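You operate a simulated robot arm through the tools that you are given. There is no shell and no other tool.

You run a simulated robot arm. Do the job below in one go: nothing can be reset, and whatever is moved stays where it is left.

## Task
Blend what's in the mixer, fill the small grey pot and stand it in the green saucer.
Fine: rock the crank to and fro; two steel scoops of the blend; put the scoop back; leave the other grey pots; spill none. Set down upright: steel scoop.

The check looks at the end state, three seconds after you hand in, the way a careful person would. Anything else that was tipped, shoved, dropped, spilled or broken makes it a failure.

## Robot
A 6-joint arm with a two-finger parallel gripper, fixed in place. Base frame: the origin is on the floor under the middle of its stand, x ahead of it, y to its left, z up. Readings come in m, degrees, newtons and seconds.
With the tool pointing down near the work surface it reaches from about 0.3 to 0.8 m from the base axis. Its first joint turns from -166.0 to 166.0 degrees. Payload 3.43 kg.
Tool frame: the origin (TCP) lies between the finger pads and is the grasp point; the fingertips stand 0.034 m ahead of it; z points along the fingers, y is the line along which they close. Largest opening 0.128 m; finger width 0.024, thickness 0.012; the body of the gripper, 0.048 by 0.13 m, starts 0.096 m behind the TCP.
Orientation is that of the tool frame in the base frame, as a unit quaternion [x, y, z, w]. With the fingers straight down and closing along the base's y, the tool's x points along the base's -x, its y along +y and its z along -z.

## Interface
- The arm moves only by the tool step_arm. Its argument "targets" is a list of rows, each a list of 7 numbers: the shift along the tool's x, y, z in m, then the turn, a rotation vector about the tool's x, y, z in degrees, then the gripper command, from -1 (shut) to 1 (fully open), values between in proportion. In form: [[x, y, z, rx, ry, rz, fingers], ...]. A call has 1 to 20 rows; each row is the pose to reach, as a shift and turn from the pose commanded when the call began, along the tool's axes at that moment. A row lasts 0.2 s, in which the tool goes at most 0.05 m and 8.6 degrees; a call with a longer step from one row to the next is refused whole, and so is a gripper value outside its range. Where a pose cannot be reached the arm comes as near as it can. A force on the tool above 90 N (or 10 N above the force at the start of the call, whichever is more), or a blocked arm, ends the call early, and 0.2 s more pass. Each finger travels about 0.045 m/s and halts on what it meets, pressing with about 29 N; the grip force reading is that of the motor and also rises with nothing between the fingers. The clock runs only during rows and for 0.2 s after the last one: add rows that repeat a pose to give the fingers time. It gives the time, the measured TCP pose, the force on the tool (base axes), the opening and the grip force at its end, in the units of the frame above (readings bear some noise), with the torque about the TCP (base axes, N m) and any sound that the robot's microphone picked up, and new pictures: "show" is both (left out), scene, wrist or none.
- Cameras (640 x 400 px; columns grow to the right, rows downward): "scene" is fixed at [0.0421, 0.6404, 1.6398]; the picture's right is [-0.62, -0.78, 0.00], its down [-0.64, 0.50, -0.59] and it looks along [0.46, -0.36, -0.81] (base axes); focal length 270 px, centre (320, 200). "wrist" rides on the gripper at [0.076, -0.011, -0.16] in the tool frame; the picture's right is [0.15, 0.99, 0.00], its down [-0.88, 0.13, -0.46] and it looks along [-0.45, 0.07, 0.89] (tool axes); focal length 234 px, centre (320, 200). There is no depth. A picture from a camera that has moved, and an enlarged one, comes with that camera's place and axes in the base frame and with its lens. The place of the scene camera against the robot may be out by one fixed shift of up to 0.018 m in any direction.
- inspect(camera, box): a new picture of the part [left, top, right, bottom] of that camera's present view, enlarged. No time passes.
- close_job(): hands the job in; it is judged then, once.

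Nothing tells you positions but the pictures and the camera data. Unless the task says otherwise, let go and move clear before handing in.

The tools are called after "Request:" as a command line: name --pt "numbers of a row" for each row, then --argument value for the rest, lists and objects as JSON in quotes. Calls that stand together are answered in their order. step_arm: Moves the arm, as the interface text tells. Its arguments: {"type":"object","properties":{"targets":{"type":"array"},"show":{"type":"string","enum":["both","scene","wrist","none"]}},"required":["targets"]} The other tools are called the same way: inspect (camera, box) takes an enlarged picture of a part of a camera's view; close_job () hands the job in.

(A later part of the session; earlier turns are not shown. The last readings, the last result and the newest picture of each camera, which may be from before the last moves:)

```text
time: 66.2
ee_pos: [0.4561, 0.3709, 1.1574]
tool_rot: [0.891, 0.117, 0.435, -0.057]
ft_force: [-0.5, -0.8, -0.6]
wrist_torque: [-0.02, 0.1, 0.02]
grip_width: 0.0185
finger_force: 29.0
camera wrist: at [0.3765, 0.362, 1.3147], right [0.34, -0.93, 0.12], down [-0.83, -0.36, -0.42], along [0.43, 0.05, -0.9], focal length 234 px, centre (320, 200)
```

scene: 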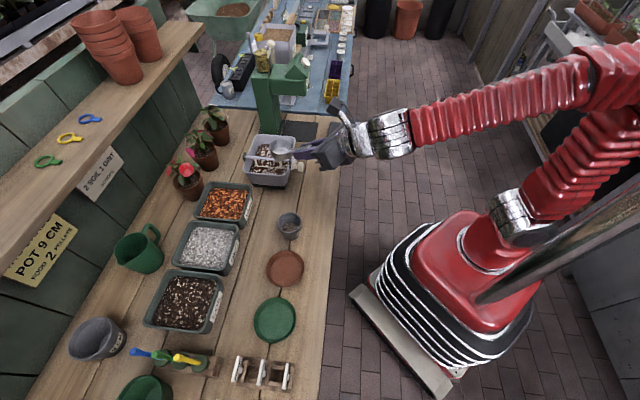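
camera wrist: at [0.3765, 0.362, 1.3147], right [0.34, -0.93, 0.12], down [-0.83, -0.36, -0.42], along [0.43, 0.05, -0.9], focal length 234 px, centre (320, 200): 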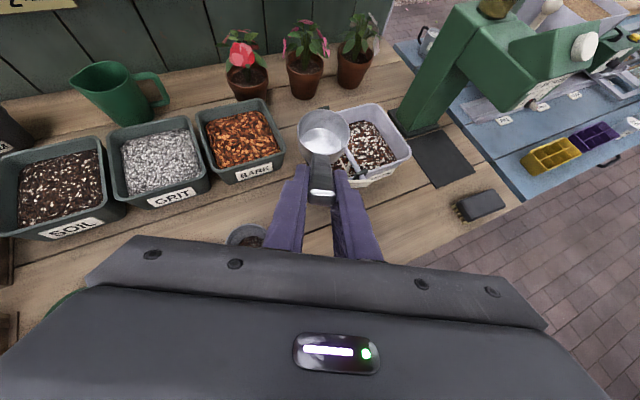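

That unwound freely. Now I raise the nose to nearly horizontal while still turned right, then swing back to face the bench.

Request:
step_arm --pt "0 0 0 0 8.25 0 -0.9" --pt "0 0 0 0 16.5 0 -0.9" --pt "0 0 0 0 24.75 0 -0.9" --pt "0 0 0 0 33 0 -0.9" --pt "0 0 0 0 33 0 -0.9" --show "none"

Request:
step_arm --pt "0 0 0 7.47 0 -0.65 -0.9" --pt "0 0 0 14.9 0 -1.3 -0.9" --pt "0 0 0 22.4 0 -1.95 -0.9" --pt "0 0 0 29.9 0 -2.6 -0.9" --pt "0 0 0 29.9 0 -2.6 -0.9"

```text
time: 67.4
ee_pos: [0.4564, 0.3694, 1.1578]
tool_rot: [0.73, 0.096, 0.671, -0.088]
ft_force: [-0.1, 0.6, -1.0]
wrist_torque: [-0.02, 0.07, 0.0]
grip_width: 0.0184
finger_force: 28.8
```

```text
time: 68.6
ee_pos: [0.4558, 0.3705, 1.1583]
tool_rot: [0.698, 0.235, 0.642, -0.212]
ft_force: [-0.4, 0.2, -0.9]
wrist_torque: [-0.05, 0.09, -0.01]
grip_width: 0.0186
finger_force: 28.8
out of reach, approached as far as the arm can: row 4, 5
camera wrist: at [0.3269, 0.2886, 1.247], right [0.61, -0.78, 0.15], down [-0.34, -0.43, -0.84], along [0.72, 0.46, -0.53], focal length 234 px, centre (320, 200)
```

scene: 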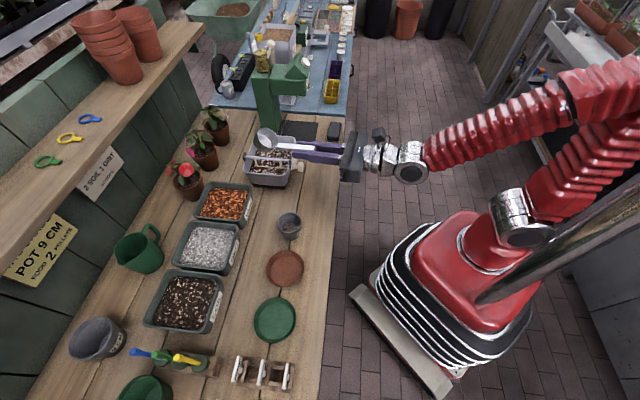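
wrist: 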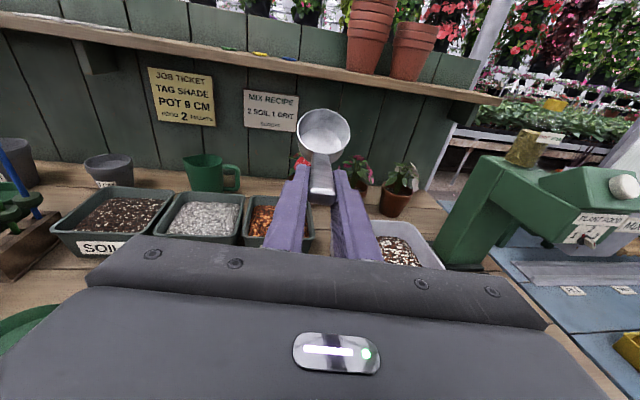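

It stops about 8° short of facing the bench squarely, so another joint is at its limit. I test which turn is blocked with small trial rolls about the tool axis.

Request:
step_arm --pt "0 0 0 0 0 4 -0.9" --pt "0 0 0 0 0 8 -0.9" --pt "0 0 0 0 0 8 -0.9" --show "none"

Request:
step_arm --pt "0 0 0 0 0 -4 -0.9" --pt "0 0 0 0 0 -8 -0.9" --pt "0 0 0 0 0 -8 -0.9" --show "none"

```text
time: 69.4
ee_pos: [0.4416, 0.3853, 1.167]
tool_rot: [0.715, 0.185, 0.626, -0.249]
ft_force: [0.7, -0.1, -0.9]
wrist_torque: [-0.03, 0.05, 0.01]
grip_width: 0.0185
finger_force: 29.2
out of reach, approached as far as the arm can: row 1, 2, 3
```

```text
time: 70.2
ee_pos: [0.4411, 0.3846, 1.1672]
tool_rot: [0.698, 0.236, 0.642, -0.213]
ft_force: [0.0, -0.8, -1.6]
wrist_torque: [-0.08, 0.07, -0.03]
grip_width: 0.0185
finger_force: 29.2
```

The block is on one roll direction, which tells me the last joint is at its limit. I roll back 20°, line the hand up with the arm's plane, and will then pitch straight down so the wrist passes through to its original configuration.

Request:
step_arm --pt "0.0 0.0 0.0 0 0 -7 -0.9" --pt "0.0006 0.0138 0.0073 0 0 -14 -0.9" --pt "0.0011 0.0275 0.0147 0 0 -20 -0.9" --pt "0.0017 0.0413 0.022 0 0 -20 -0.9" --pt "0.0017 0.0413 0.022 0 0 -20 -0.9" --show "none"

```text
time: 71.4
ee_pos: [0.4834, 0.3646, 1.167]
tool_rot: [0.646, 0.354, 0.668, -0.099]
ft_force: [-0.5, 0.8, -0.2]
wrist_torque: [-0.03, 0.03, -0.01]
grip_width: 0.0185
finger_force: 29.3
```

Accepted. Now the straight pitch-down in the arm's plane, moving slightly outward.

Request:
step_arm --pt "-0.0037 -0.0013 0.008 2.56 -7.05 0 -0.9" --pt "-0.0075 -0.0026 0.0159 5.13 -14.1 0 -0.9" --pt "-0.0112 -0.0039 0.0239 7.69 -21.15 0 -0.9" --pt "-0.0149 -0.0052 0.0318 10.25 -28.2 0 -0.9" --pt "-0.0186 -0.0064 0.0398 12.8 -35.25 0 -0.9" --pt "-0.0224 -0.0077 0.0477 15.4 -42.3 0 -0.9" --pt "-0.0261 -0.009 0.0557 17.9 -49.35 0 -0.9" --pt "-0.0298 -0.0103 0.0636 20.5 -56.4 0 -0.9" --pt "-0.0298 -0.0103 0.0636 20.5 -56.4 0 -0.9"

```text
time: 73.4
ee_pos: [0.5002, 0.4217, 1.1082]
tool_rot: [0.853, 0.455, 0.252, 0.041]
ft_force: [-3.5, 2.8, -1.9]
wrist_torque: [-0.16, -0.22, -0.13]
grip_width: 0.0183
finger_force: 28.8
out of reach, approached as far as the arm can: row 3, 4, 5, 6, 7, 8, 9
camera wrist: at [0.4514, 0.4648, 1.2738], right [0.82, -0.46, 0.35], down [-0.52, -0.85, 0.09], along [0.26, -0.26, -0.93], focal length 234 px, centre (320, 200)
```

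scene: 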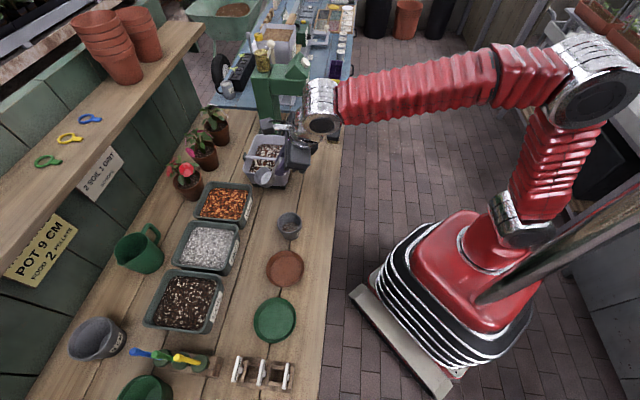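
wrist: 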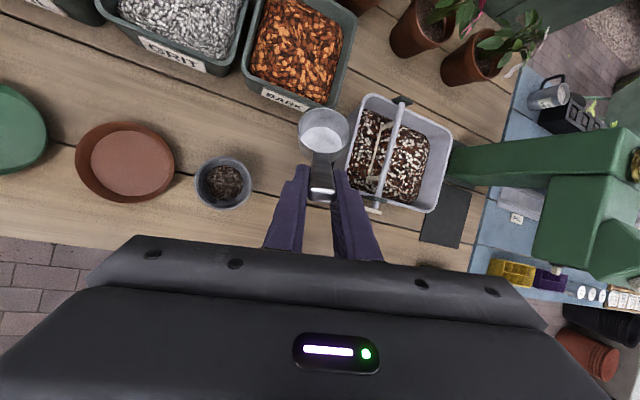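

It swung round the outside again. From here the right move is to turn inward while pitching up so the wrist flips through the aligned pose; I do that well clear of everything.

Request:
step_arm --pt "-0.0054 0.0112 -0.0085 0.84 7.0 2.66 -0.9" --pt "-0.0107 0.0223 -0.0169 1.69 14.0 5.3 -0.9" --pt "-0.0161 0.0335 -0.0254 2.53 21.0 7.97 -0.9" --pt "-0.0214 0.0446 -0.0338 3.37 28.1 10.6 -0.9" --pt "-0.0268 0.0558 -0.0423 4.2 35.1 13.3 -0.9" --pt "-0.0321 0.0669 -0.0507 5.06 42.1 15.9 -0.9" --pt "-0.0375 0.0781 -0.0592 5.9 49.1 18.6 -0.9" --pt "-0.0375 0.0781 -0.0592 5.9 49.1 18.6 -0.9" --pt "-0.0375 0.0781 -0.0592 5.9 49.1 18.6 -0.9"

```text
time: 75.4
ee_pos: [0.5126, 0.3375, 1.1642]
tool_rot: [0.737, 0.294, 0.559, -0.241]
ft_force: [-0.1, 0.3, -0.2]
wrist_torque: [-0.05, 0.05, -0.02]
grip_width: 0.0183
finger_force: 28.7
out of reach, approached as far as the arm can: row 1, 2, 3, 4, 5
camera wrist: at [0.4098, 0.2496, 1.2798], right [0.72, -0.68, 0.12], down [-0.4, -0.55, -0.74], along [0.56, 0.49, -0.67], focal length 234 px, centre (320, 200)
```

scene: 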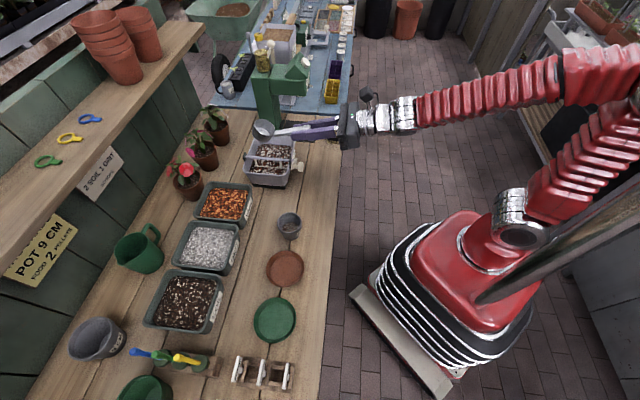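
wrist: 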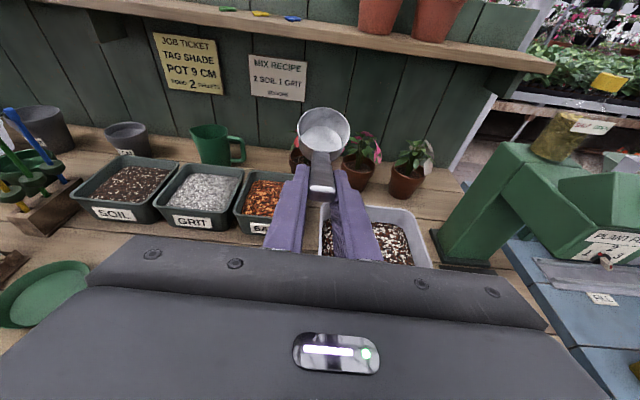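

The wrist has flipped back and this pose is fully reached. I carry on to above the mixer's open side the same way as the first time.

Request:
step_arm --pt "0.0013 0.035 0.0048 0 -7.5 0 -0.9" --pt "0.0026 0.07 0.0097 0 -15 0 -0.9" --pt "0.0052 0.105 0.0193 0 -23 0 -0.9" --pt "0.0091 0.145 0.0338 0 -23 0 -0.9" --pt "0.0082 0.145 0.0496 0 -31 0 -0.9" --pt "0.0071 0.145 0.0654 0 -39 0 -0.9" --pt "0.0014 0.145 0.0825 0 -47 0 -0.9" --pt "-0.0052 0.145 0.0967 0 -55 0 -0.9" --pt "-0.0098 0.145 0.1103 0 -63 0 -0.9" --pt "-0.0098 0.145 0.1103 0 -63 0 -0.9"

Request:
inspect --camera "wrist" --box '[200, 80, 440, 230]'

Request:
inspect --camera "scene" --box '[240, 110, 360, 210]'

```text
time: 77.6
ee_pos: [0.687, 0.3103, 1.1217]
tool_rot: [0.921, 0.376, 0.09, -0.051]
ft_force: [0.2, -0.4, -0.5]
wrist_torque: [-0.04, 0.03, -0.01]
grip_width: 0.0187
finger_force: 29.2
camera wrist: at [0.7114, 0.3454, 1.2937], right [0.8, -0.6, 0.0], down [-0.58, -0.77, 0.26], along [-0.16, -0.21, -0.96], focal length 234 px, centre (320, 200)
```

scene: 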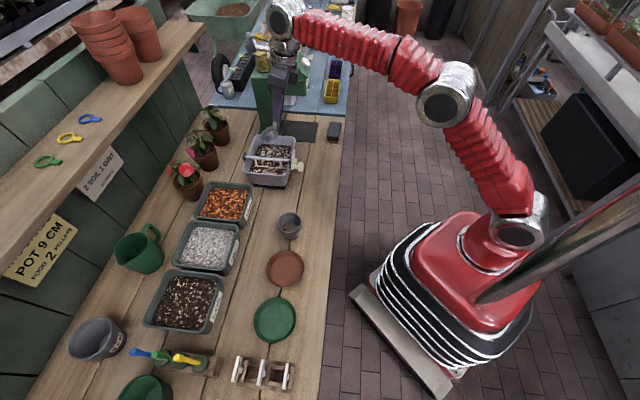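
wrist: 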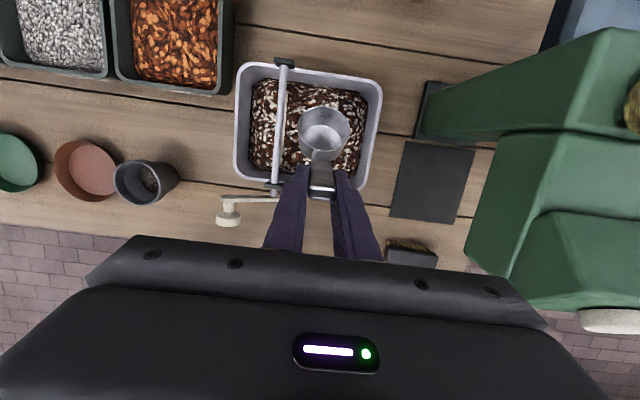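

```text
2.67 times, centred on (320, 155) of wrist
camera zoom: at [0.7114, 0.3454, 1.2937], right [0.8, -0.6, 0.0], down [-0.58, -0.77, 0.26], along [-0.16, -0.21, -0.96], focal length 624 px, centre (320, 320)
```

zoom: 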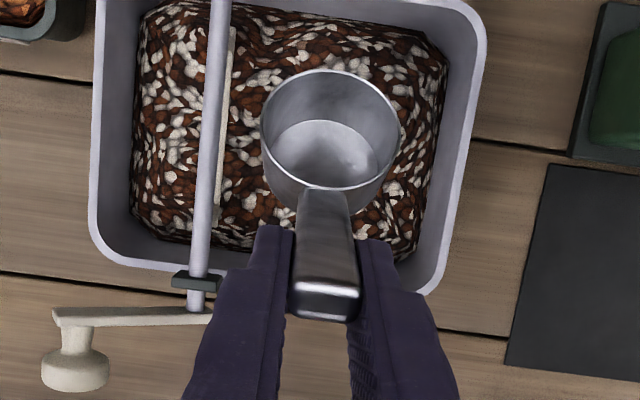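

```text
4.00 times, centred on (300, 160) of scene
camera zoom: at [0.0421, 0.6404, 1.6398], right [-0.62, -0.78, 0.0], down [-0.64, 0.5, -0.59], along [0.46, -0.36, -0.81], focal length 1079 px, centre (400, 360)
```

zoom: 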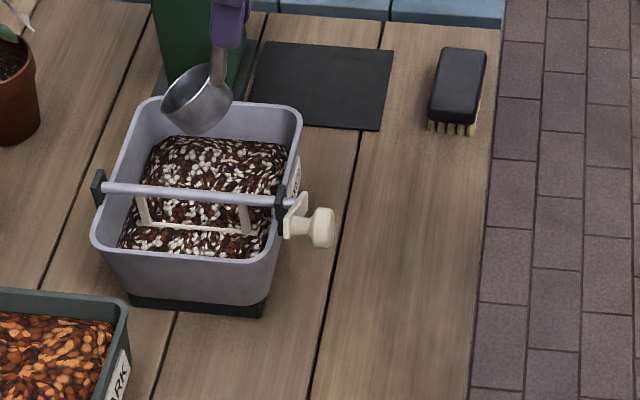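

No complaints from the arm now and the bowl is right over the open side. I lower it into the blend.

Request:
step_arm --pt "-0.0071 0.0009 0.0343 0 0 0 -0.9" --pt "-0.0143 0.0018 0.0685 0 0 0 -0.9" --pt "-0.0174 0.0022 0.0832 0 0 0 -0.9" --pt "-0.019 0.0024 0.091 0 0 0 -0.9" --pt "-0.0204 0.0026 0.0979 0 0 0 -0.9" --pt "-0.0204 0.0026 0.0979 0 0 0 -0.9"

Request:
inspect --camera "wrist" --box '[200, 80, 440, 230]'

Request:
inspect --camera "scene" --box '[240, 110, 360, 210]'

```text
time: 79.0
ee_pos: [0.6885, 0.3106, 1.0225]
tool_rot: [0.92, 0.377, 0.09, -0.053]
ft_force: [0.0, 0.2, -1.2]
wrist_torque: [-0.05, 0.01, -0.01]
grip_width: 0.0184
finger_force: 28.9
camera wrist: at [0.7122, 0.3445, 1.1944], right [0.8, -0.6, 0.0], down [-0.58, -0.77, 0.26], along [-0.15, -0.21, -0.97], focal length 234 px, centre (320, 200)
```

scene: 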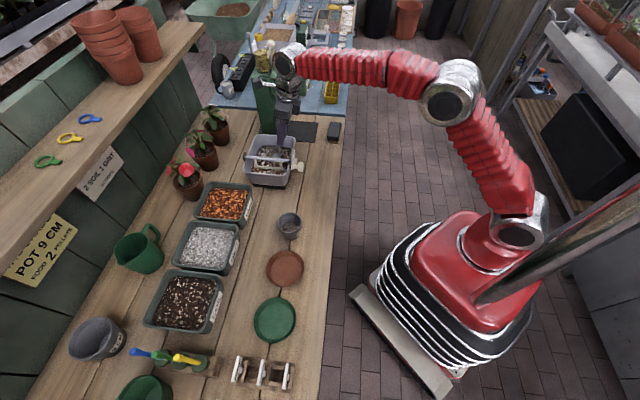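
wrist: 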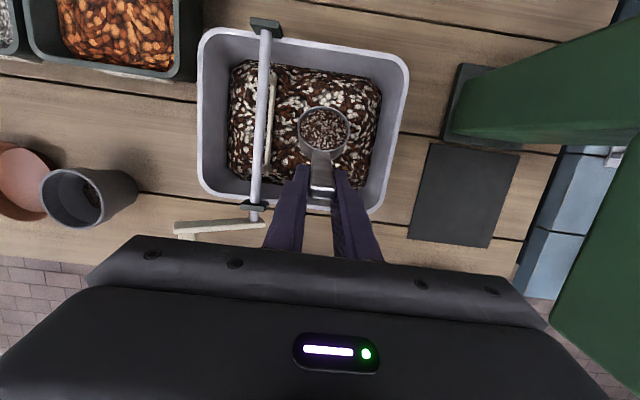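

```text
2.67 times, centred on (320, 155) of wrist
camera zoom: at [0.7122, 0.3445, 1.1944], right [0.8, -0.6, 0.0], down [-0.58, -0.77, 0.26], along [-0.15, -0.21, -0.97], focal length 624 px, centre (320, 320)
```

zoom: 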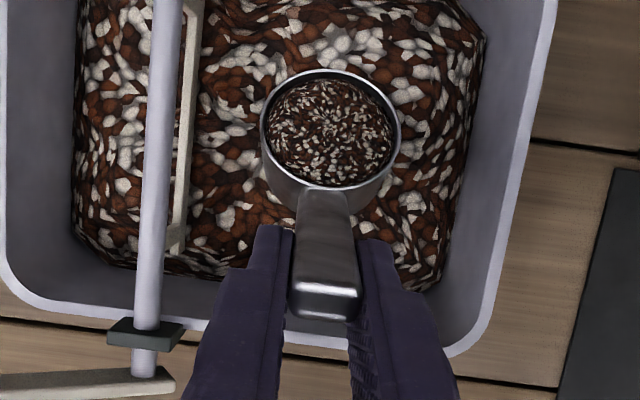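

```text
4.00 times, centred on (300, 160) of scene
camera zoom: at [0.0421, 0.6404, 1.6398], right [-0.62, -0.78, 0.0], down [-0.64, 0.5, -0.59], along [0.46, -0.36, -0.81], focal length 1079 px, centre (400, 360)
```

zoom: 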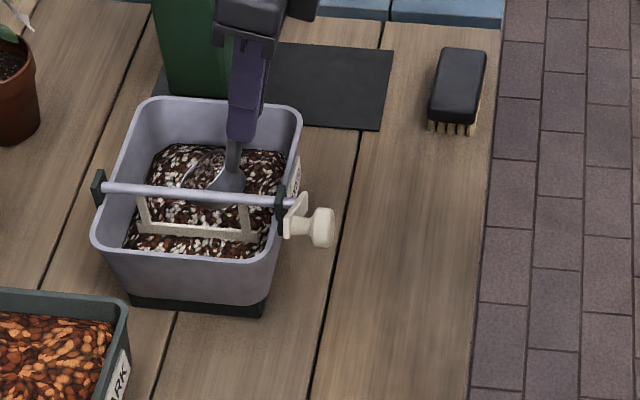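

The bowl filled completely again. This time I level it while lifting so the fingers stay clear of the rim.

Request:
step_arm --pt "-0.0092 0 -0.0099 0 8 0 -0.9" --pt "-0.0175 0 -0.019 0 16 0 -0.9" --pt "-0.026 0 -0.0265 0 24 0 -0.9" --pt "-0.0334 0 -0.0322 0 32 0 -0.9" --pt "-0.0393 0 -0.0365 0 40 0 -0.9" --pt "-0.0393 0 -0.0365 0 40 0 -0.9" --pt "-0.0363 0 -0.0512 0 40 0 -0.9" --pt "-0.0332 0 -0.0659 0 40 0 -0.9" --pt "-0.0332 0 -0.0659 0 40 0 -0.9"

Request:
inspect --camera "wrist" --box '[200, 80, 440, 230]'

Request:
inspect --camera "scene" --box '[240, 110, 360, 210]'

```text
time: 81.0
ee_pos: [0.657, 0.2775, 1.0811]
tool_rot: [0.834, 0.336, 0.4, -0.177]
ft_force: [0.4, 0.6, -1.3]
wrist_torque: [-0.08, 0.09, 0.0]
grip_width: 0.0188
finger_force: 28.7
camera wrist: at [0.5946, 0.2266, 1.2393], right [0.76, -0.64, 0.09], down [-0.56, -0.72, -0.42], along [0.33, 0.27, -0.91], focal length 234 px, centre (320, 200)
```

scene: 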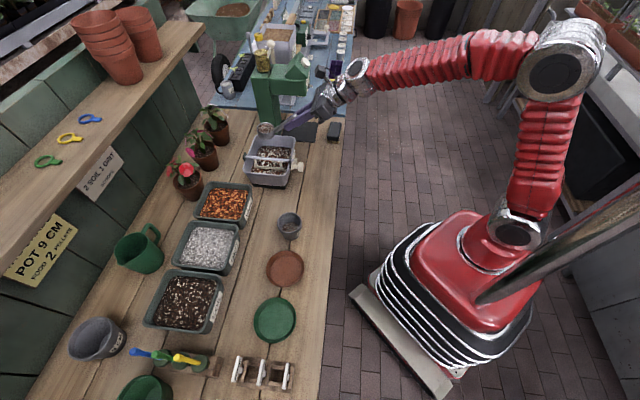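
wrist: 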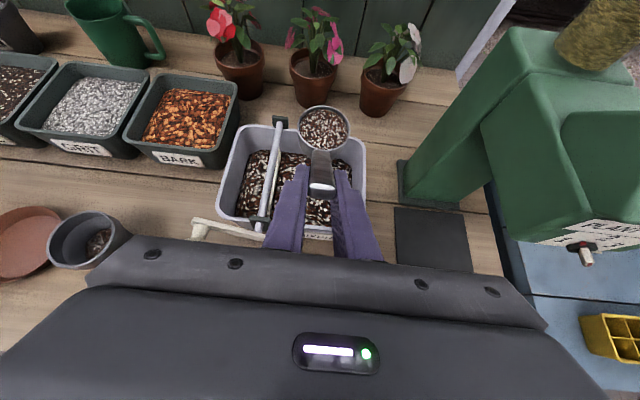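

```text
2.67 times, centred on (320, 155) of wrist
camera zoom: at [0.5946, 0.2266, 1.2393], right [0.76, -0.64, 0.09], down [-0.56, -0.72, -0.42], along [0.33, 0.27, -0.91], focal length 624 px, centre (320, 320)
```

zoom: 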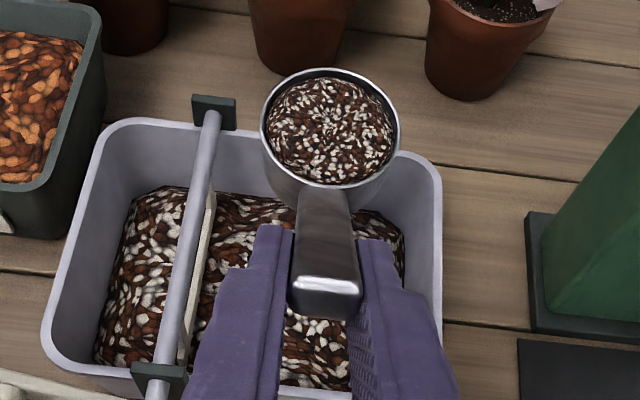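

```text
4.00 times, centred on (300, 160) of scene
camera zoom: at [0.0421, 0.6404, 1.6398], right [-0.62, -0.78, 0.0], down [-0.64, 0.5, -0.59], along [0.46, -0.36, -0.81], focal length 1079 px, centre (400, 360)
```

zoom: 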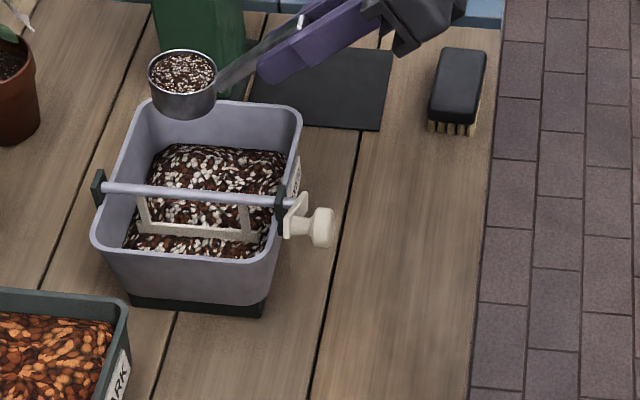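

The second scoop is full and intact. This time I'll approach the pot with the hand yawed slightly and pour toward the other side, which should keep the wrist clear of its limits.

Request:
step_arm --pt "0.0236 -0.0008 -0.0185 0 0 0 -0.9" --pt "0.0133 -0.0374 -0.0301 1.3 -0.9 -1.4 -0.9" --pt "0.0029 -0.0739 -0.0418 2.6 -1.75 -2.85 -0.9" --pt "-0.0075 -0.1105 -0.0534 3.9 -2.6 -4.3 -0.9" --pt "-0.0179 -0.1471 -0.065 5.25 -3.5 -5.7 -0.9" --pt "-0.0282 -0.1836 -0.0766 6.6 -4.4 -7.1 -0.9" --pt "-0.0386 -0.2202 -0.0882 7.9 -5.25 -8.55 -0.9" --pt "-0.0489 -0.2567 -0.0998 9.2 -6.1 -10.0 -0.9" --pt "-0.0672 -0.293 -0.1053 10.5 -7.0 -11.4 -0.9" --pt "-0.0672 -0.293 -0.1053 10.5 -7.0 -11.4 -0.9"

Request:
inspect --camera "wrist" --box '[200, 80, 440, 230]'

Request:
inspect --camera "scene" --box '[240, 170, 360, 270]'

```text
time: 83.2
ee_pos: [0.3612, 0.396, 1.1004]
tool_rot: [0.799, 0.463, 0.332, -0.192]
ft_force: [0.1, -0.7, -0.4]
wrist_torque: [-0.09, 0.04, -0.02]
grip_width: 0.0185
finger_force: 29.2
camera wrist: at [0.3217, 0.3514, 1.2661], right [0.91, -0.4, 0.11], down [-0.36, -0.88, -0.3], along [0.21, 0.24, -0.95], focal length 234 px, centre (320, 200)
```

scene: 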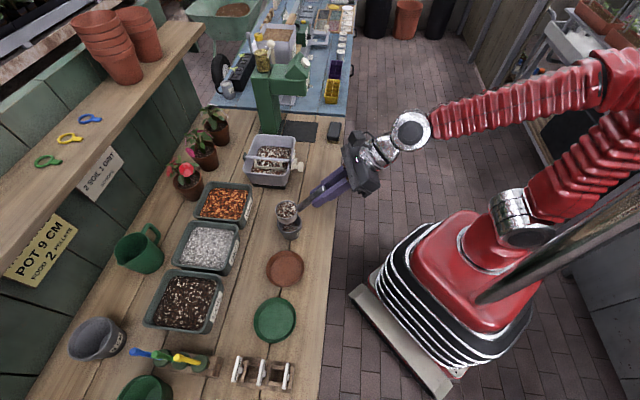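
wrist: 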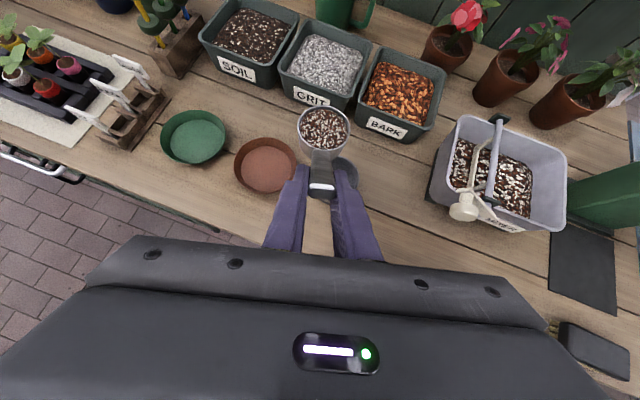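

```text
2.67 times, centred on (320, 155) of wrist
camera zoom: at [0.3217, 0.3514, 1.2661], right [0.91, -0.4, 0.11], down [-0.36, -0.88, -0.3], along [0.21, 0.24, -0.95], focal length 624 px, centre (320, 320)
```

zoom: 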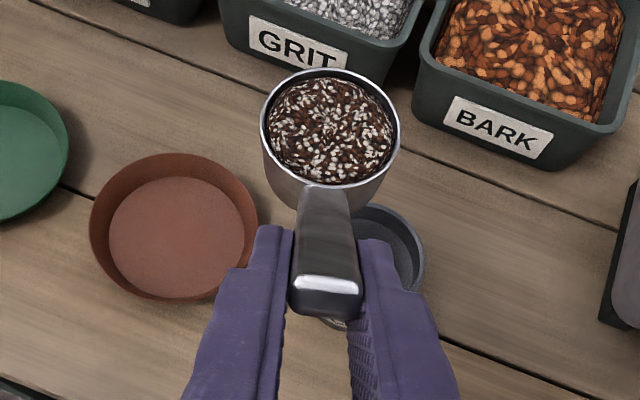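

```text
4.00 times, centred on (300, 220) of scene
camera zoom: at [0.0421, 0.6404, 1.6398], right [-0.62, -0.78, 0.0], down [-0.64, 0.5, -0.59], along [0.46, -0.36, -0.81], focal length 1079 px, centre (400, 120)
```

zoom: 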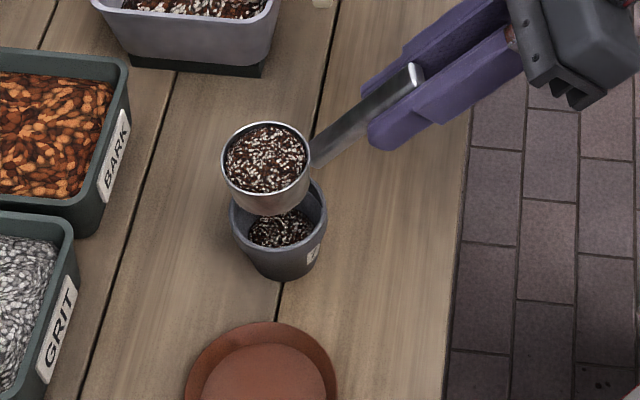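

Reached cleanly. The scoop sits just off the pot's other side; I lower and begin rolling toward the pot, pausing at 30°.

Request:
step_arm --pt "-0.0272 0.0002 0.0299 0 0 0 -0.9" --pt "-0.0475 0.0002 0.0502 0 0 0 -0.9" --pt "-0.0464 0.0052 0.0491 4.24 0 4.25 -0.9" --pt "-0.0456 0.0104 0.0483 8.47 0 8.5 -0.9" --pt "-0.0453 0.0158 0.0479 12.7 0 12.7 -0.9" --pt "-0.046 0.0214 0.0486 16.9 0 17.0 -0.9" --pt "-0.0471 0.0271 0.0498 21.2 0 21.2 -0.9" --pt "-0.0471 0.0271 0.0498 21.2 0 21.2 -0.9"

Request:
inspect --camera "wrist" --box '[200, 80, 440, 230]'

Request:
inspect --camera "scene" --box '[240, 170, 360, 270]'

```text
time: 85.0
ee_pos: [0.3846, 0.3859, 1.0321]
tool_rot: [0.822, 0.361, 0.201, -0.393]
ft_force: [0.0, 0.0, -1.4]
wrist_torque: [-0.07, 0.02, 0.01]
grip_width: 0.0189
finger_force: 28.9
camera wrist: at [0.4188, 0.2987, 1.1824], right [0.84, -0.36, -0.4], down [-0.5, -0.8, -0.33], along [-0.2, 0.48, -0.85], focal length 234 px, centre (320, 200)
```

scene: 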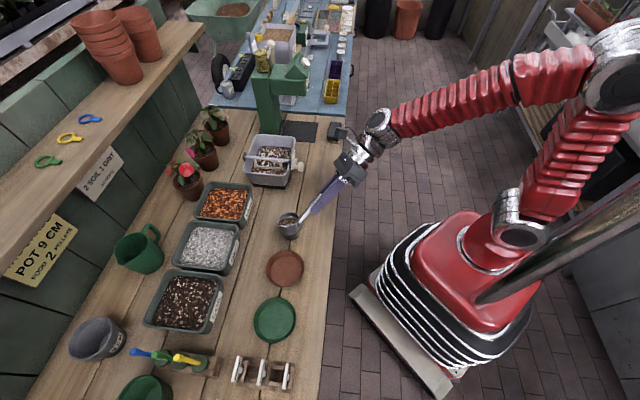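
wrist: 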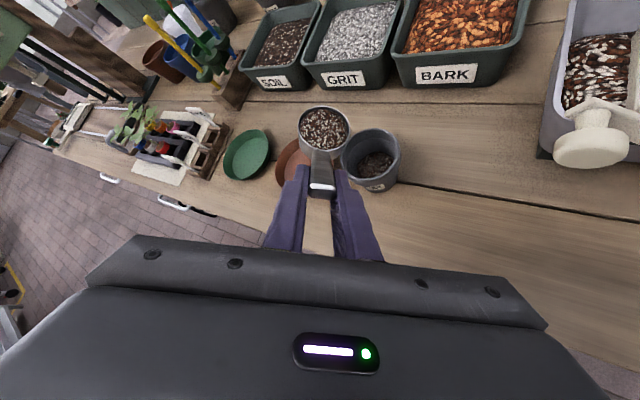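

```text
2.67 times, centred on (320, 155) of wrist
camera zoom: at [0.4188, 0.2987, 1.1824], right [0.84, -0.36, -0.4], down [-0.5, -0.8, -0.33], along [-0.2, 0.48, -0.85], focal length 624 px, centre (320, 320)
```

zoom: 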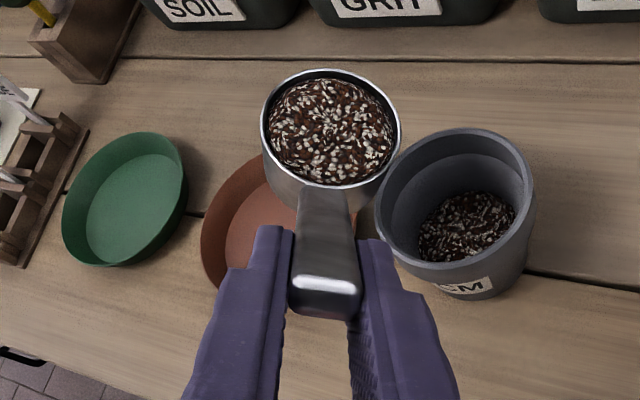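

```text
4.00 times, centred on (300, 220) of scene
camera zoom: at [0.0421, 0.6404, 1.6398], right [-0.62, -0.78, 0.0], down [-0.64, 0.5, -0.59], along [0.46, -0.36, -0.81], focal length 1079 px, centre (400, 120)
```

zoom: 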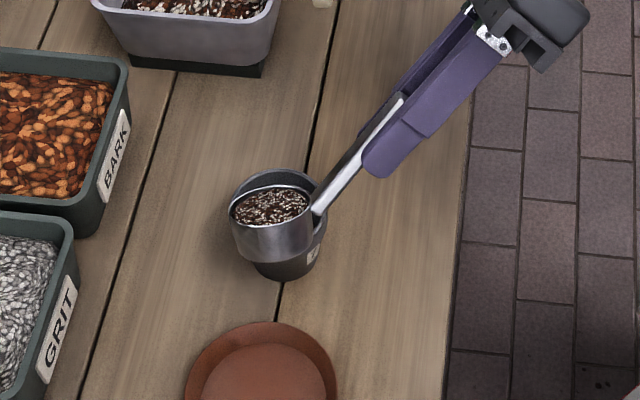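

The lip is inside the pot's mouth and nothing has moved out yet. I continue rolling to 72°.

Request:
step_arm --pt "0.0006 0.0059 -0.0006 4.24 0 4.25 -0.9" --pt "0.0008 0.0123 -0.0008 8.47 0 8.5 -0.9" --pt "0.0001 0.0192 -0.0001 12.7 0 12.7 -0.9" --pt "-0.0011 0.0263 0.0011 16.9 0 17.0 -0.9" --pt "-0.0026 0.0333 0.0026 21.2 0 21.2 -0.9" --pt "-0.0047 0.0405 0.0047 25.4 0 25.5 -0.9" --pt "-0.0071 0.0475 0.0071 29.65 0 29.7 -0.9" --pt "-0.0071 0.0475 0.0071 29.65 0 29.7 -0.9" --pt "-0.0071 0.0475 0.0071 29.65 0 29.7 -0.9"

Request:
inspect --camera "wrist" --box '[200, 80, 440, 230]'

Request:
inspect --camera "scene" --box '[240, 170, 360, 270]'

```text
time: 87.0
ee_pos: [0.4171, 0.3677, 0.9994]
tool_rot: [0.76, 0.18, -0.002, -0.625]
ft_force: [0.0, 0.4, -0.4]
wrist_torque: [-0.12, -0.03, -0.01]
grip_width: 0.0186
finger_force: 28.5
camera wrist: at [0.5219, 0.2405, 1.061], right [0.4, -0.11, -0.91], down [-0.68, -0.7, -0.22], along [-0.61, 0.71, -0.36], focal length 234 px, centre (320, 200)
```

scene: 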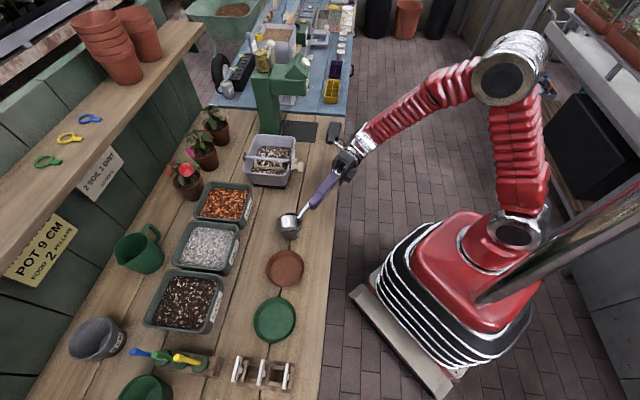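
wrist: 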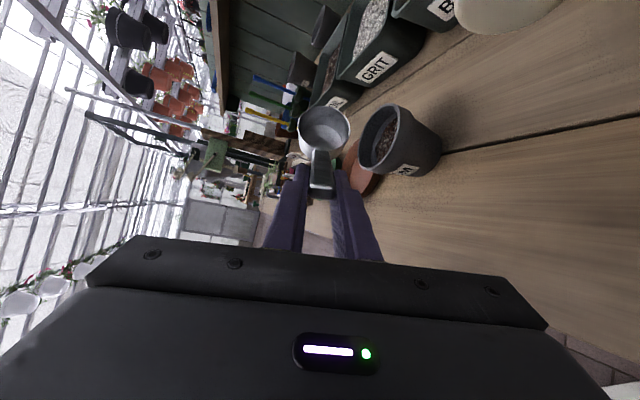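

```text
2.67 times, centred on (320, 155) of wrist
camera zoom: at [0.5219, 0.2405, 1.061], right [0.4, -0.11, -0.91], down [-0.68, -0.7, -0.22], along [-0.61, 0.71, -0.36], focal length 624 px, centre (320, 320)
```

zoom: 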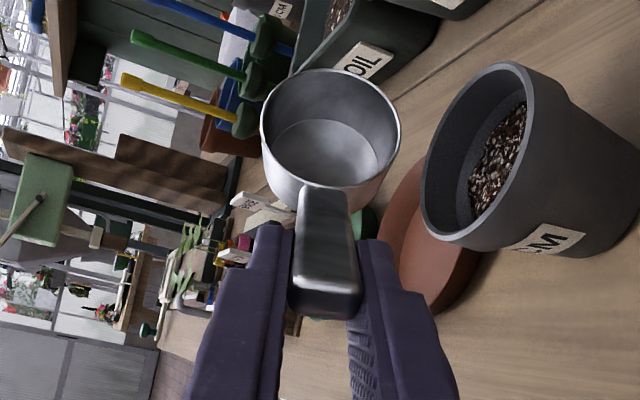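

```text
4.00 times, centred on (300, 220) of scene
camera zoom: at [0.0421, 0.6404, 1.6398], right [-0.62, -0.78, 0.0], down [-0.64, 0.5, -0.59], along [0.46, -0.36, -0.81], focal length 1079 px, centre (400, 120)
```

zoom: 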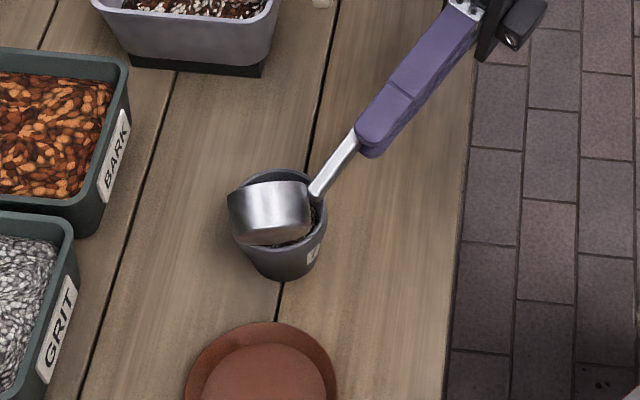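

The second scoopful is in the pot, with no spill in sight. I roll the empty scoop back level while rising.

Request:
step_arm --pt "-0.0008 -0.0157 0.0008 -5.65 0 -5.66 -0.9" --pt "-0.0018 -0.0329 0.0018 -11.3 0 -11.3 -0.9" --pt "-0.0027 -0.0512 0.0027 -16.9 0 -17.0 -0.9" --pt "-0.0042 -0.0687 0.0042 -22.6 0 -22.7 -0.9" --pt "-0.0063 -0.0834 0.0063 -28.2 0 -28.3 -0.9" --pt "-0.0095 -0.0942 0.0095 -33.9 0 -34.0 -0.9" --pt "-0.0133 -0.1013 0.0133 -39.5 0 -39.6 -0.9" --pt "-0.0171 -0.1083 0.0171 -45.2 0 -45.3 -0.9" --pt "-0.0204 -0.1151 0.0203 -50.8 0 -51.0 -0.9" --pt "-0.0204 -0.1151 0.0203 -50.8 0 -51.0 -0.9"

Request:
inspect --camera "scene" --box '[240, 170, 360, 270]'

Request:
inspect --camera "wrist" --box '[200, 80, 440, 230]'

```text
time: 89.2
ee_pos: [0.3622, 0.3999, 1.1008]
tool_rot: [0.799, 0.463, 0.333, -0.191]
ft_force: [-0.1, -0.4, -0.4]
wrist_torque: [-0.06, 0.02, 0.0]
grip_width: 0.0185
finger_force: 29.1
camera wrist: at [0.3219, 0.3542, 1.2671], right [0.91, -0.4, 0.11], down [-0.36, -0.88, -0.3], along [0.22, 0.24, -0.95], focal length 234 px, centre (320, 200)
```

scene: 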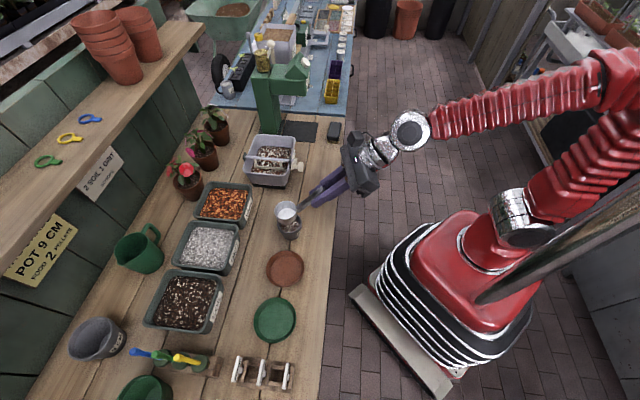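
wrist: 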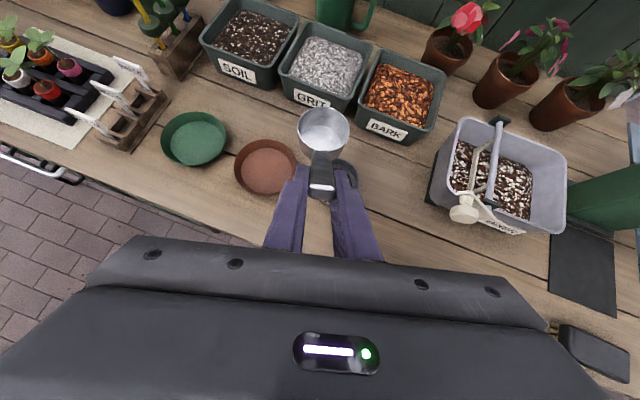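

```text
4.00 times, centred on (300, 220) of scene
camera zoom: at [0.0421, 0.6404, 1.6398], right [-0.62, -0.78, 0.0], down [-0.64, 0.5, -0.59], along [0.46, -0.36, -0.81], focal length 1079 px, centre (400, 120)
```

zoom: 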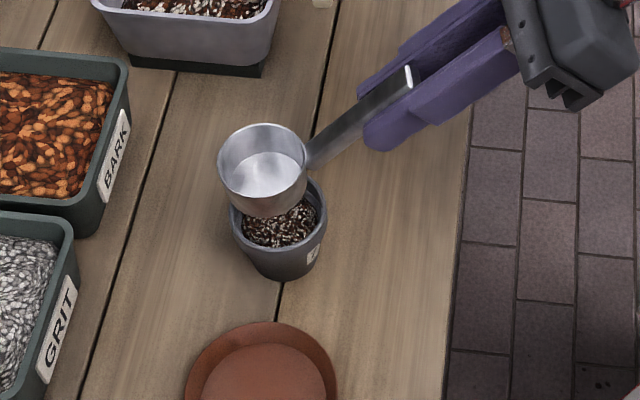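

```text
2.67 times, centred on (320, 155) of wrist
camera zoom: at [0.3219, 0.3542, 1.2671], right [0.91, -0.4, 0.11], down [-0.36, -0.88, -0.3], along [0.22, 0.24, -0.95], focal length 624 px, centre (320, 320)
```

zoom: 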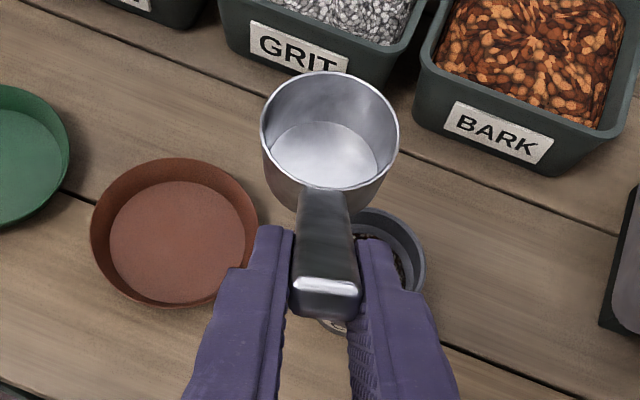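

The pot holds both scoopfuls and the bench is clean. Now I take the scoop back to its original spot, squared up as it was, and lower most of the way.

Request:
step_arm --pt "0.0053 0.031 0.0053 -3.0 0 3.0 -0.9" --pt "0.0107 0.0621 0.0107 -6.0 0 6.0 -0.9" --pt "0.016 0.0932 0.0161 -9.0 0 9.0 -0.9" --pt "0.0071 0.1243 0.0356 -12.0 0 12.0 -0.9" --pt "-0.0212 0.1243 0.0638 -12.0 0 12.0 -0.9" --pt "-0.0495 0.1243 0.0921 -12.0 0 12.0 -0.9" --pt "-0.0778 0.1243 0.1203 -12.0 0 12.0 -0.9" --pt "-0.0778 0.1243 0.1203 -12.0 0 12.0 -0.9"

Request:
inspect --camera "wrist" --box '[200, 80, 440, 230]'

Request:
inspect --camera "scene" --box '[240, 150, 360, 250]'

```text
time: 91.0
ee_pos: [0.4853, 0.3628, 0.9593]
tool_rot: [0.855, 0.351, 0.357, -0.135]
ft_force: [0.4, 0.7, -0.6]
wrist_torque: [-0.03, 0.16, 0.0]
grip_width: 0.0183
finger_force: 28.9
camera wrist: at [0.4324, 0.3345, 1.125], right [0.76, -0.63, 0.12], down [-0.58, -0.76, -0.3], along [0.28, 0.15, -0.95], focal length 234 px, centre (320, 200)
```

scene: 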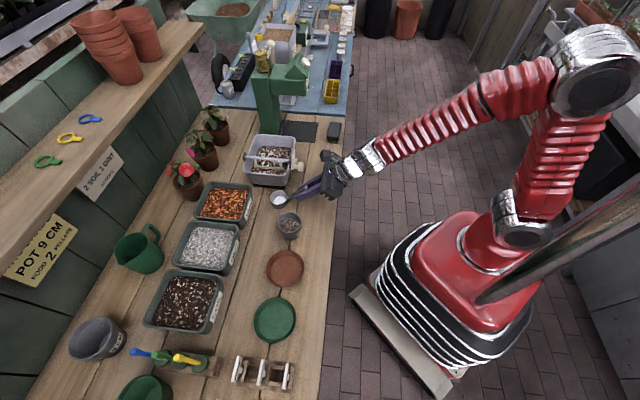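
wrist: 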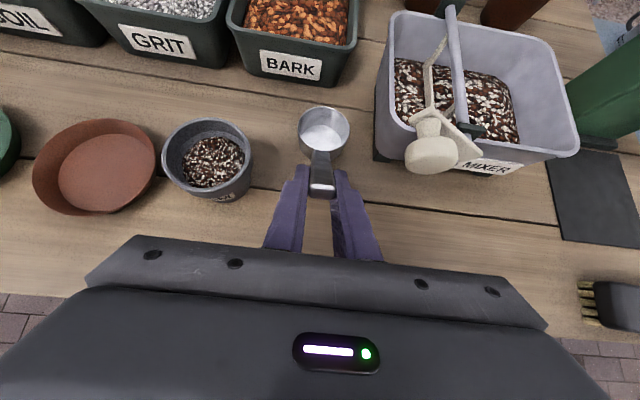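

```text
2.67 times, centred on (320, 155) of wrist
camera zoom: at [0.4324, 0.3345, 1.125], right [0.76, -0.63, 0.12], down [-0.58, -0.76, -0.3], along [0.28, 0.15, -0.95], focal length 624 px, centre (320, 320)
```

zoom: 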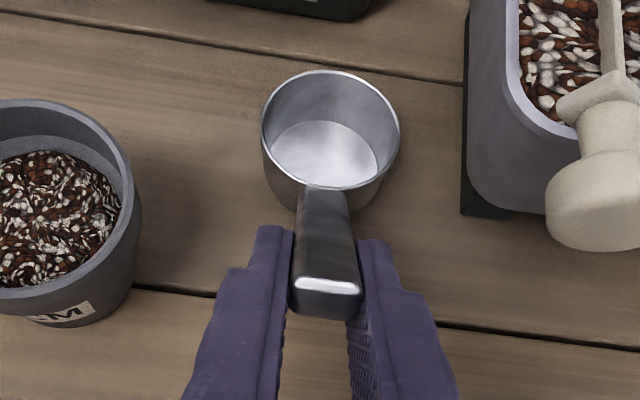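

```text
4.00 times, centred on (300, 200) of scene
camera zoom: at [0.0421, 0.6404, 1.6398], right [-0.62, -0.78, 0.0], down [-0.64, 0.5, -0.59], along [0.46, -0.36, -0.81], focal length 1079 px, centre (400, 200)
```

zoom: 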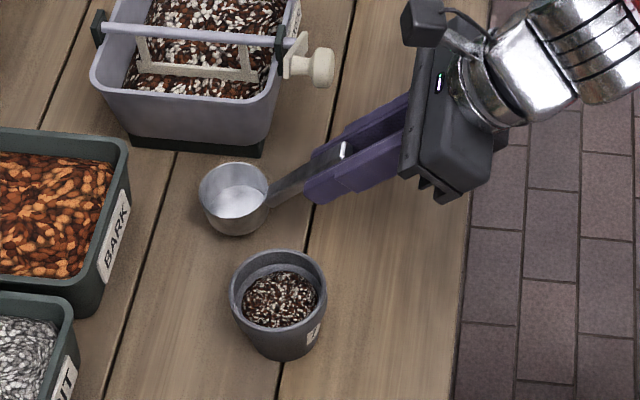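

The scoop hovers about 18 mm above its original place. I lower the rest gently and watch for contact.

Request:
step_arm --pt "-0.0057 0 0.0057 0 0 0 -0.9" --pt "-0.0092 0 0.0092 0 0 0 -0.9" --pt "-0.0106 0 0.0106 0 0 0 -0.9" --pt "-0.0106 0 0.0106 0 0 0 -0.9" --show "none"

Request:
inspect --camera "scene" --box '[250, 170, 330, 230]'

```text
time: 92.0
ee_pos: [0.4858, 0.3643, 0.9455]
tool_rot: [0.859, 0.339, 0.357, -0.14]
ft_force: [0.8, -0.7, -0.1]
wrist_torque: [-0.07, 0.06, 0.0]
grip_width: 0.0187
finger_force: 29.1
```

```text
6.67 times, centred on (290, 200) of scene
camera zoom: at [0.0421, 0.6404, 1.6398], right [-0.62, -0.78, 0.0], down [-0.64, 0.5, -0.59], along [0.46, -0.36, -0.81], focal length 1799 px, centre (520, 200)
```

zoom: 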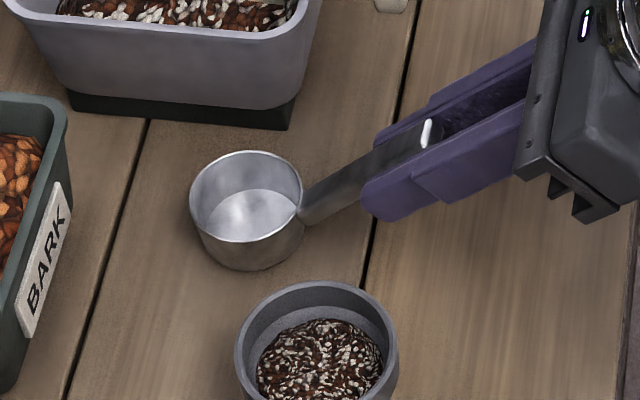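

Not touching yet. I continue down in 2 mm steps.

Request:
step_arm --pt "-0.0014 0 0.0014 0 0 0 -0.9" --pt "-0.0028 0 0.0028 0 0 0 -0.9" --pt "-0.0028 0 0.0028 0 0 0 -0.9" --show "none"

Request:
step_arm --pt "-0.0014 0 0.0014 0 0 0 -0.9" --pt "-0.0014 0 0.0014 0 0 0 -0.9" --show "none"

Request:
inspect --camera "scene" --box '[250, 170, 330, 230]'

```text
time: 92.8
ee_pos: [0.4859, 0.3631, 0.9436]
tool_rot: [0.858, 0.34, 0.358, -0.142]
ft_force: [-1.5, -0.9, 8.8]
wrist_torque: [0.62, -0.67, 0.01]
grip_width: 0.0186
finger_force: 29.2
```

```text
time: 93.4
ee_pos: [0.4863, 0.3625, 0.9395]
tool_rot: [0.859, 0.339, 0.357, -0.141]
ft_force: [-2.2, -0.7, 10.4]
wrist_torque: [0.64, -0.62, 0.07]
grip_width: 0.0182
finger_force: 28.7
```

```text
6.67 times, centred on (290, 200) of scene
camera zoom: at [0.0421, 0.6404, 1.6398], right [-0.62, -0.78, 0.0], down [-0.64, 0.5, -0.59], along [0.46, -0.36, -0.81], focal length 1799 px, centre (520, 200)
```

zoom: 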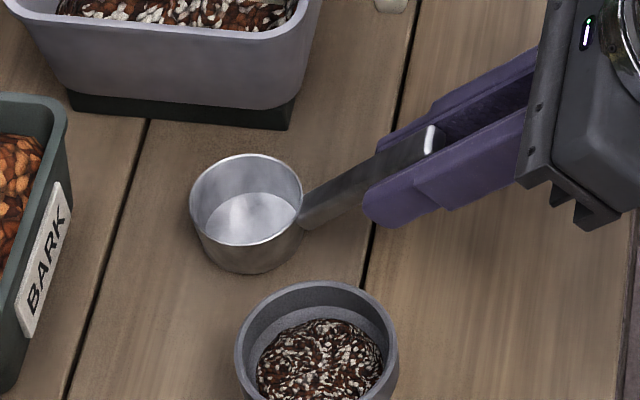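

The scoop is on the bench with light pressure. I open the fingers a little to let go.

Request:
step_arm --pt "0 0 0 0 0 0 -0.65" --pt "0 0 0 0 0 0 -0.5" --pt "0 0 0 0 0 0 -0.4" --pt "0 0 0 0 0 0 -0.4"

Request:
inspect --camera "scene" --box '[250, 170, 330, 230]'

Request:
inspect --camera "wrist" --box '[200, 80, 440, 230]'

```text
time: 94.4
ee_pos: [0.4864, 0.3635, 0.9392]
tool_rot: [0.859, 0.34, 0.358, -0.14]
ft_force: [0.6, 0.7, 0.1]
wrist_torque: [0.01, 0.0, 0.02]
grip_width: 0.0386
finger_force: 0.0
camera wrist: at [0.4341, 0.3316, 1.1053], right [0.75, -0.65, 0.1], down [-0.6, -0.74, -0.3], along [0.27, 0.16, -0.95], focal length 234 px, centre (320, 200)
```

scene: 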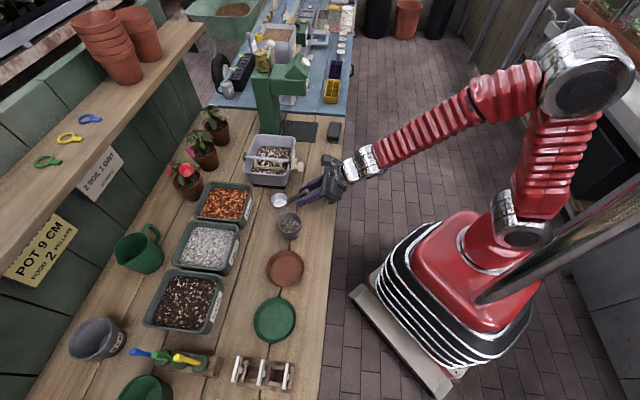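
wrist: 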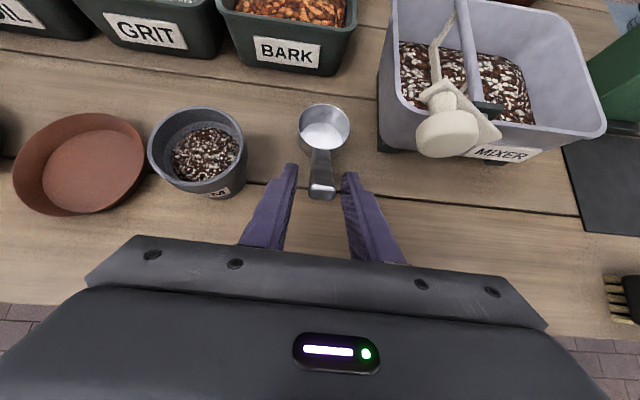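

```text
6.67 times, centred on (290, 200) of scene
camera zoom: at [0.0421, 0.6404, 1.6398], right [-0.62, -0.78, 0.0], down [-0.64, 0.5, -0.59], along [0.46, -0.36, -0.81], focal length 1799 px, centre (520, 200)
```

zoom: 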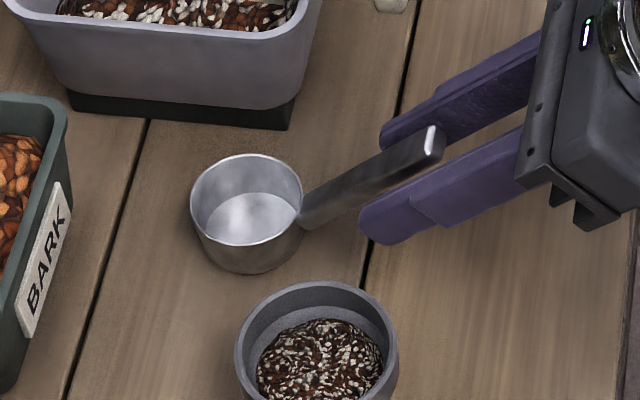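

```text
2.67 times, centred on (320, 155) of wrist
camera zoom: at [0.4341, 0.3316, 1.1053], right [0.75, -0.65, 0.1], down [-0.6, -0.74, -0.3], along [0.27, 0.16, -0.95], focal length 624 px, centre (320, 320)
```

zoom: 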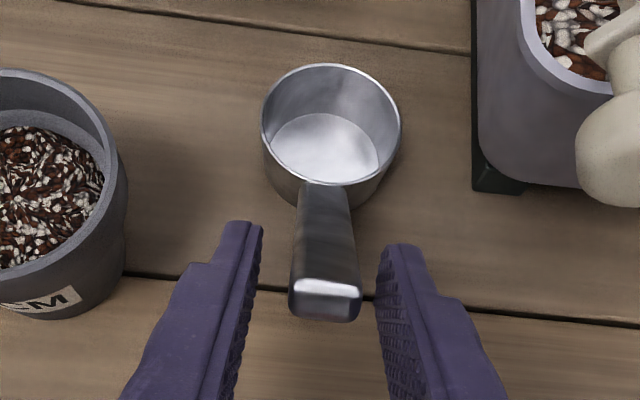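

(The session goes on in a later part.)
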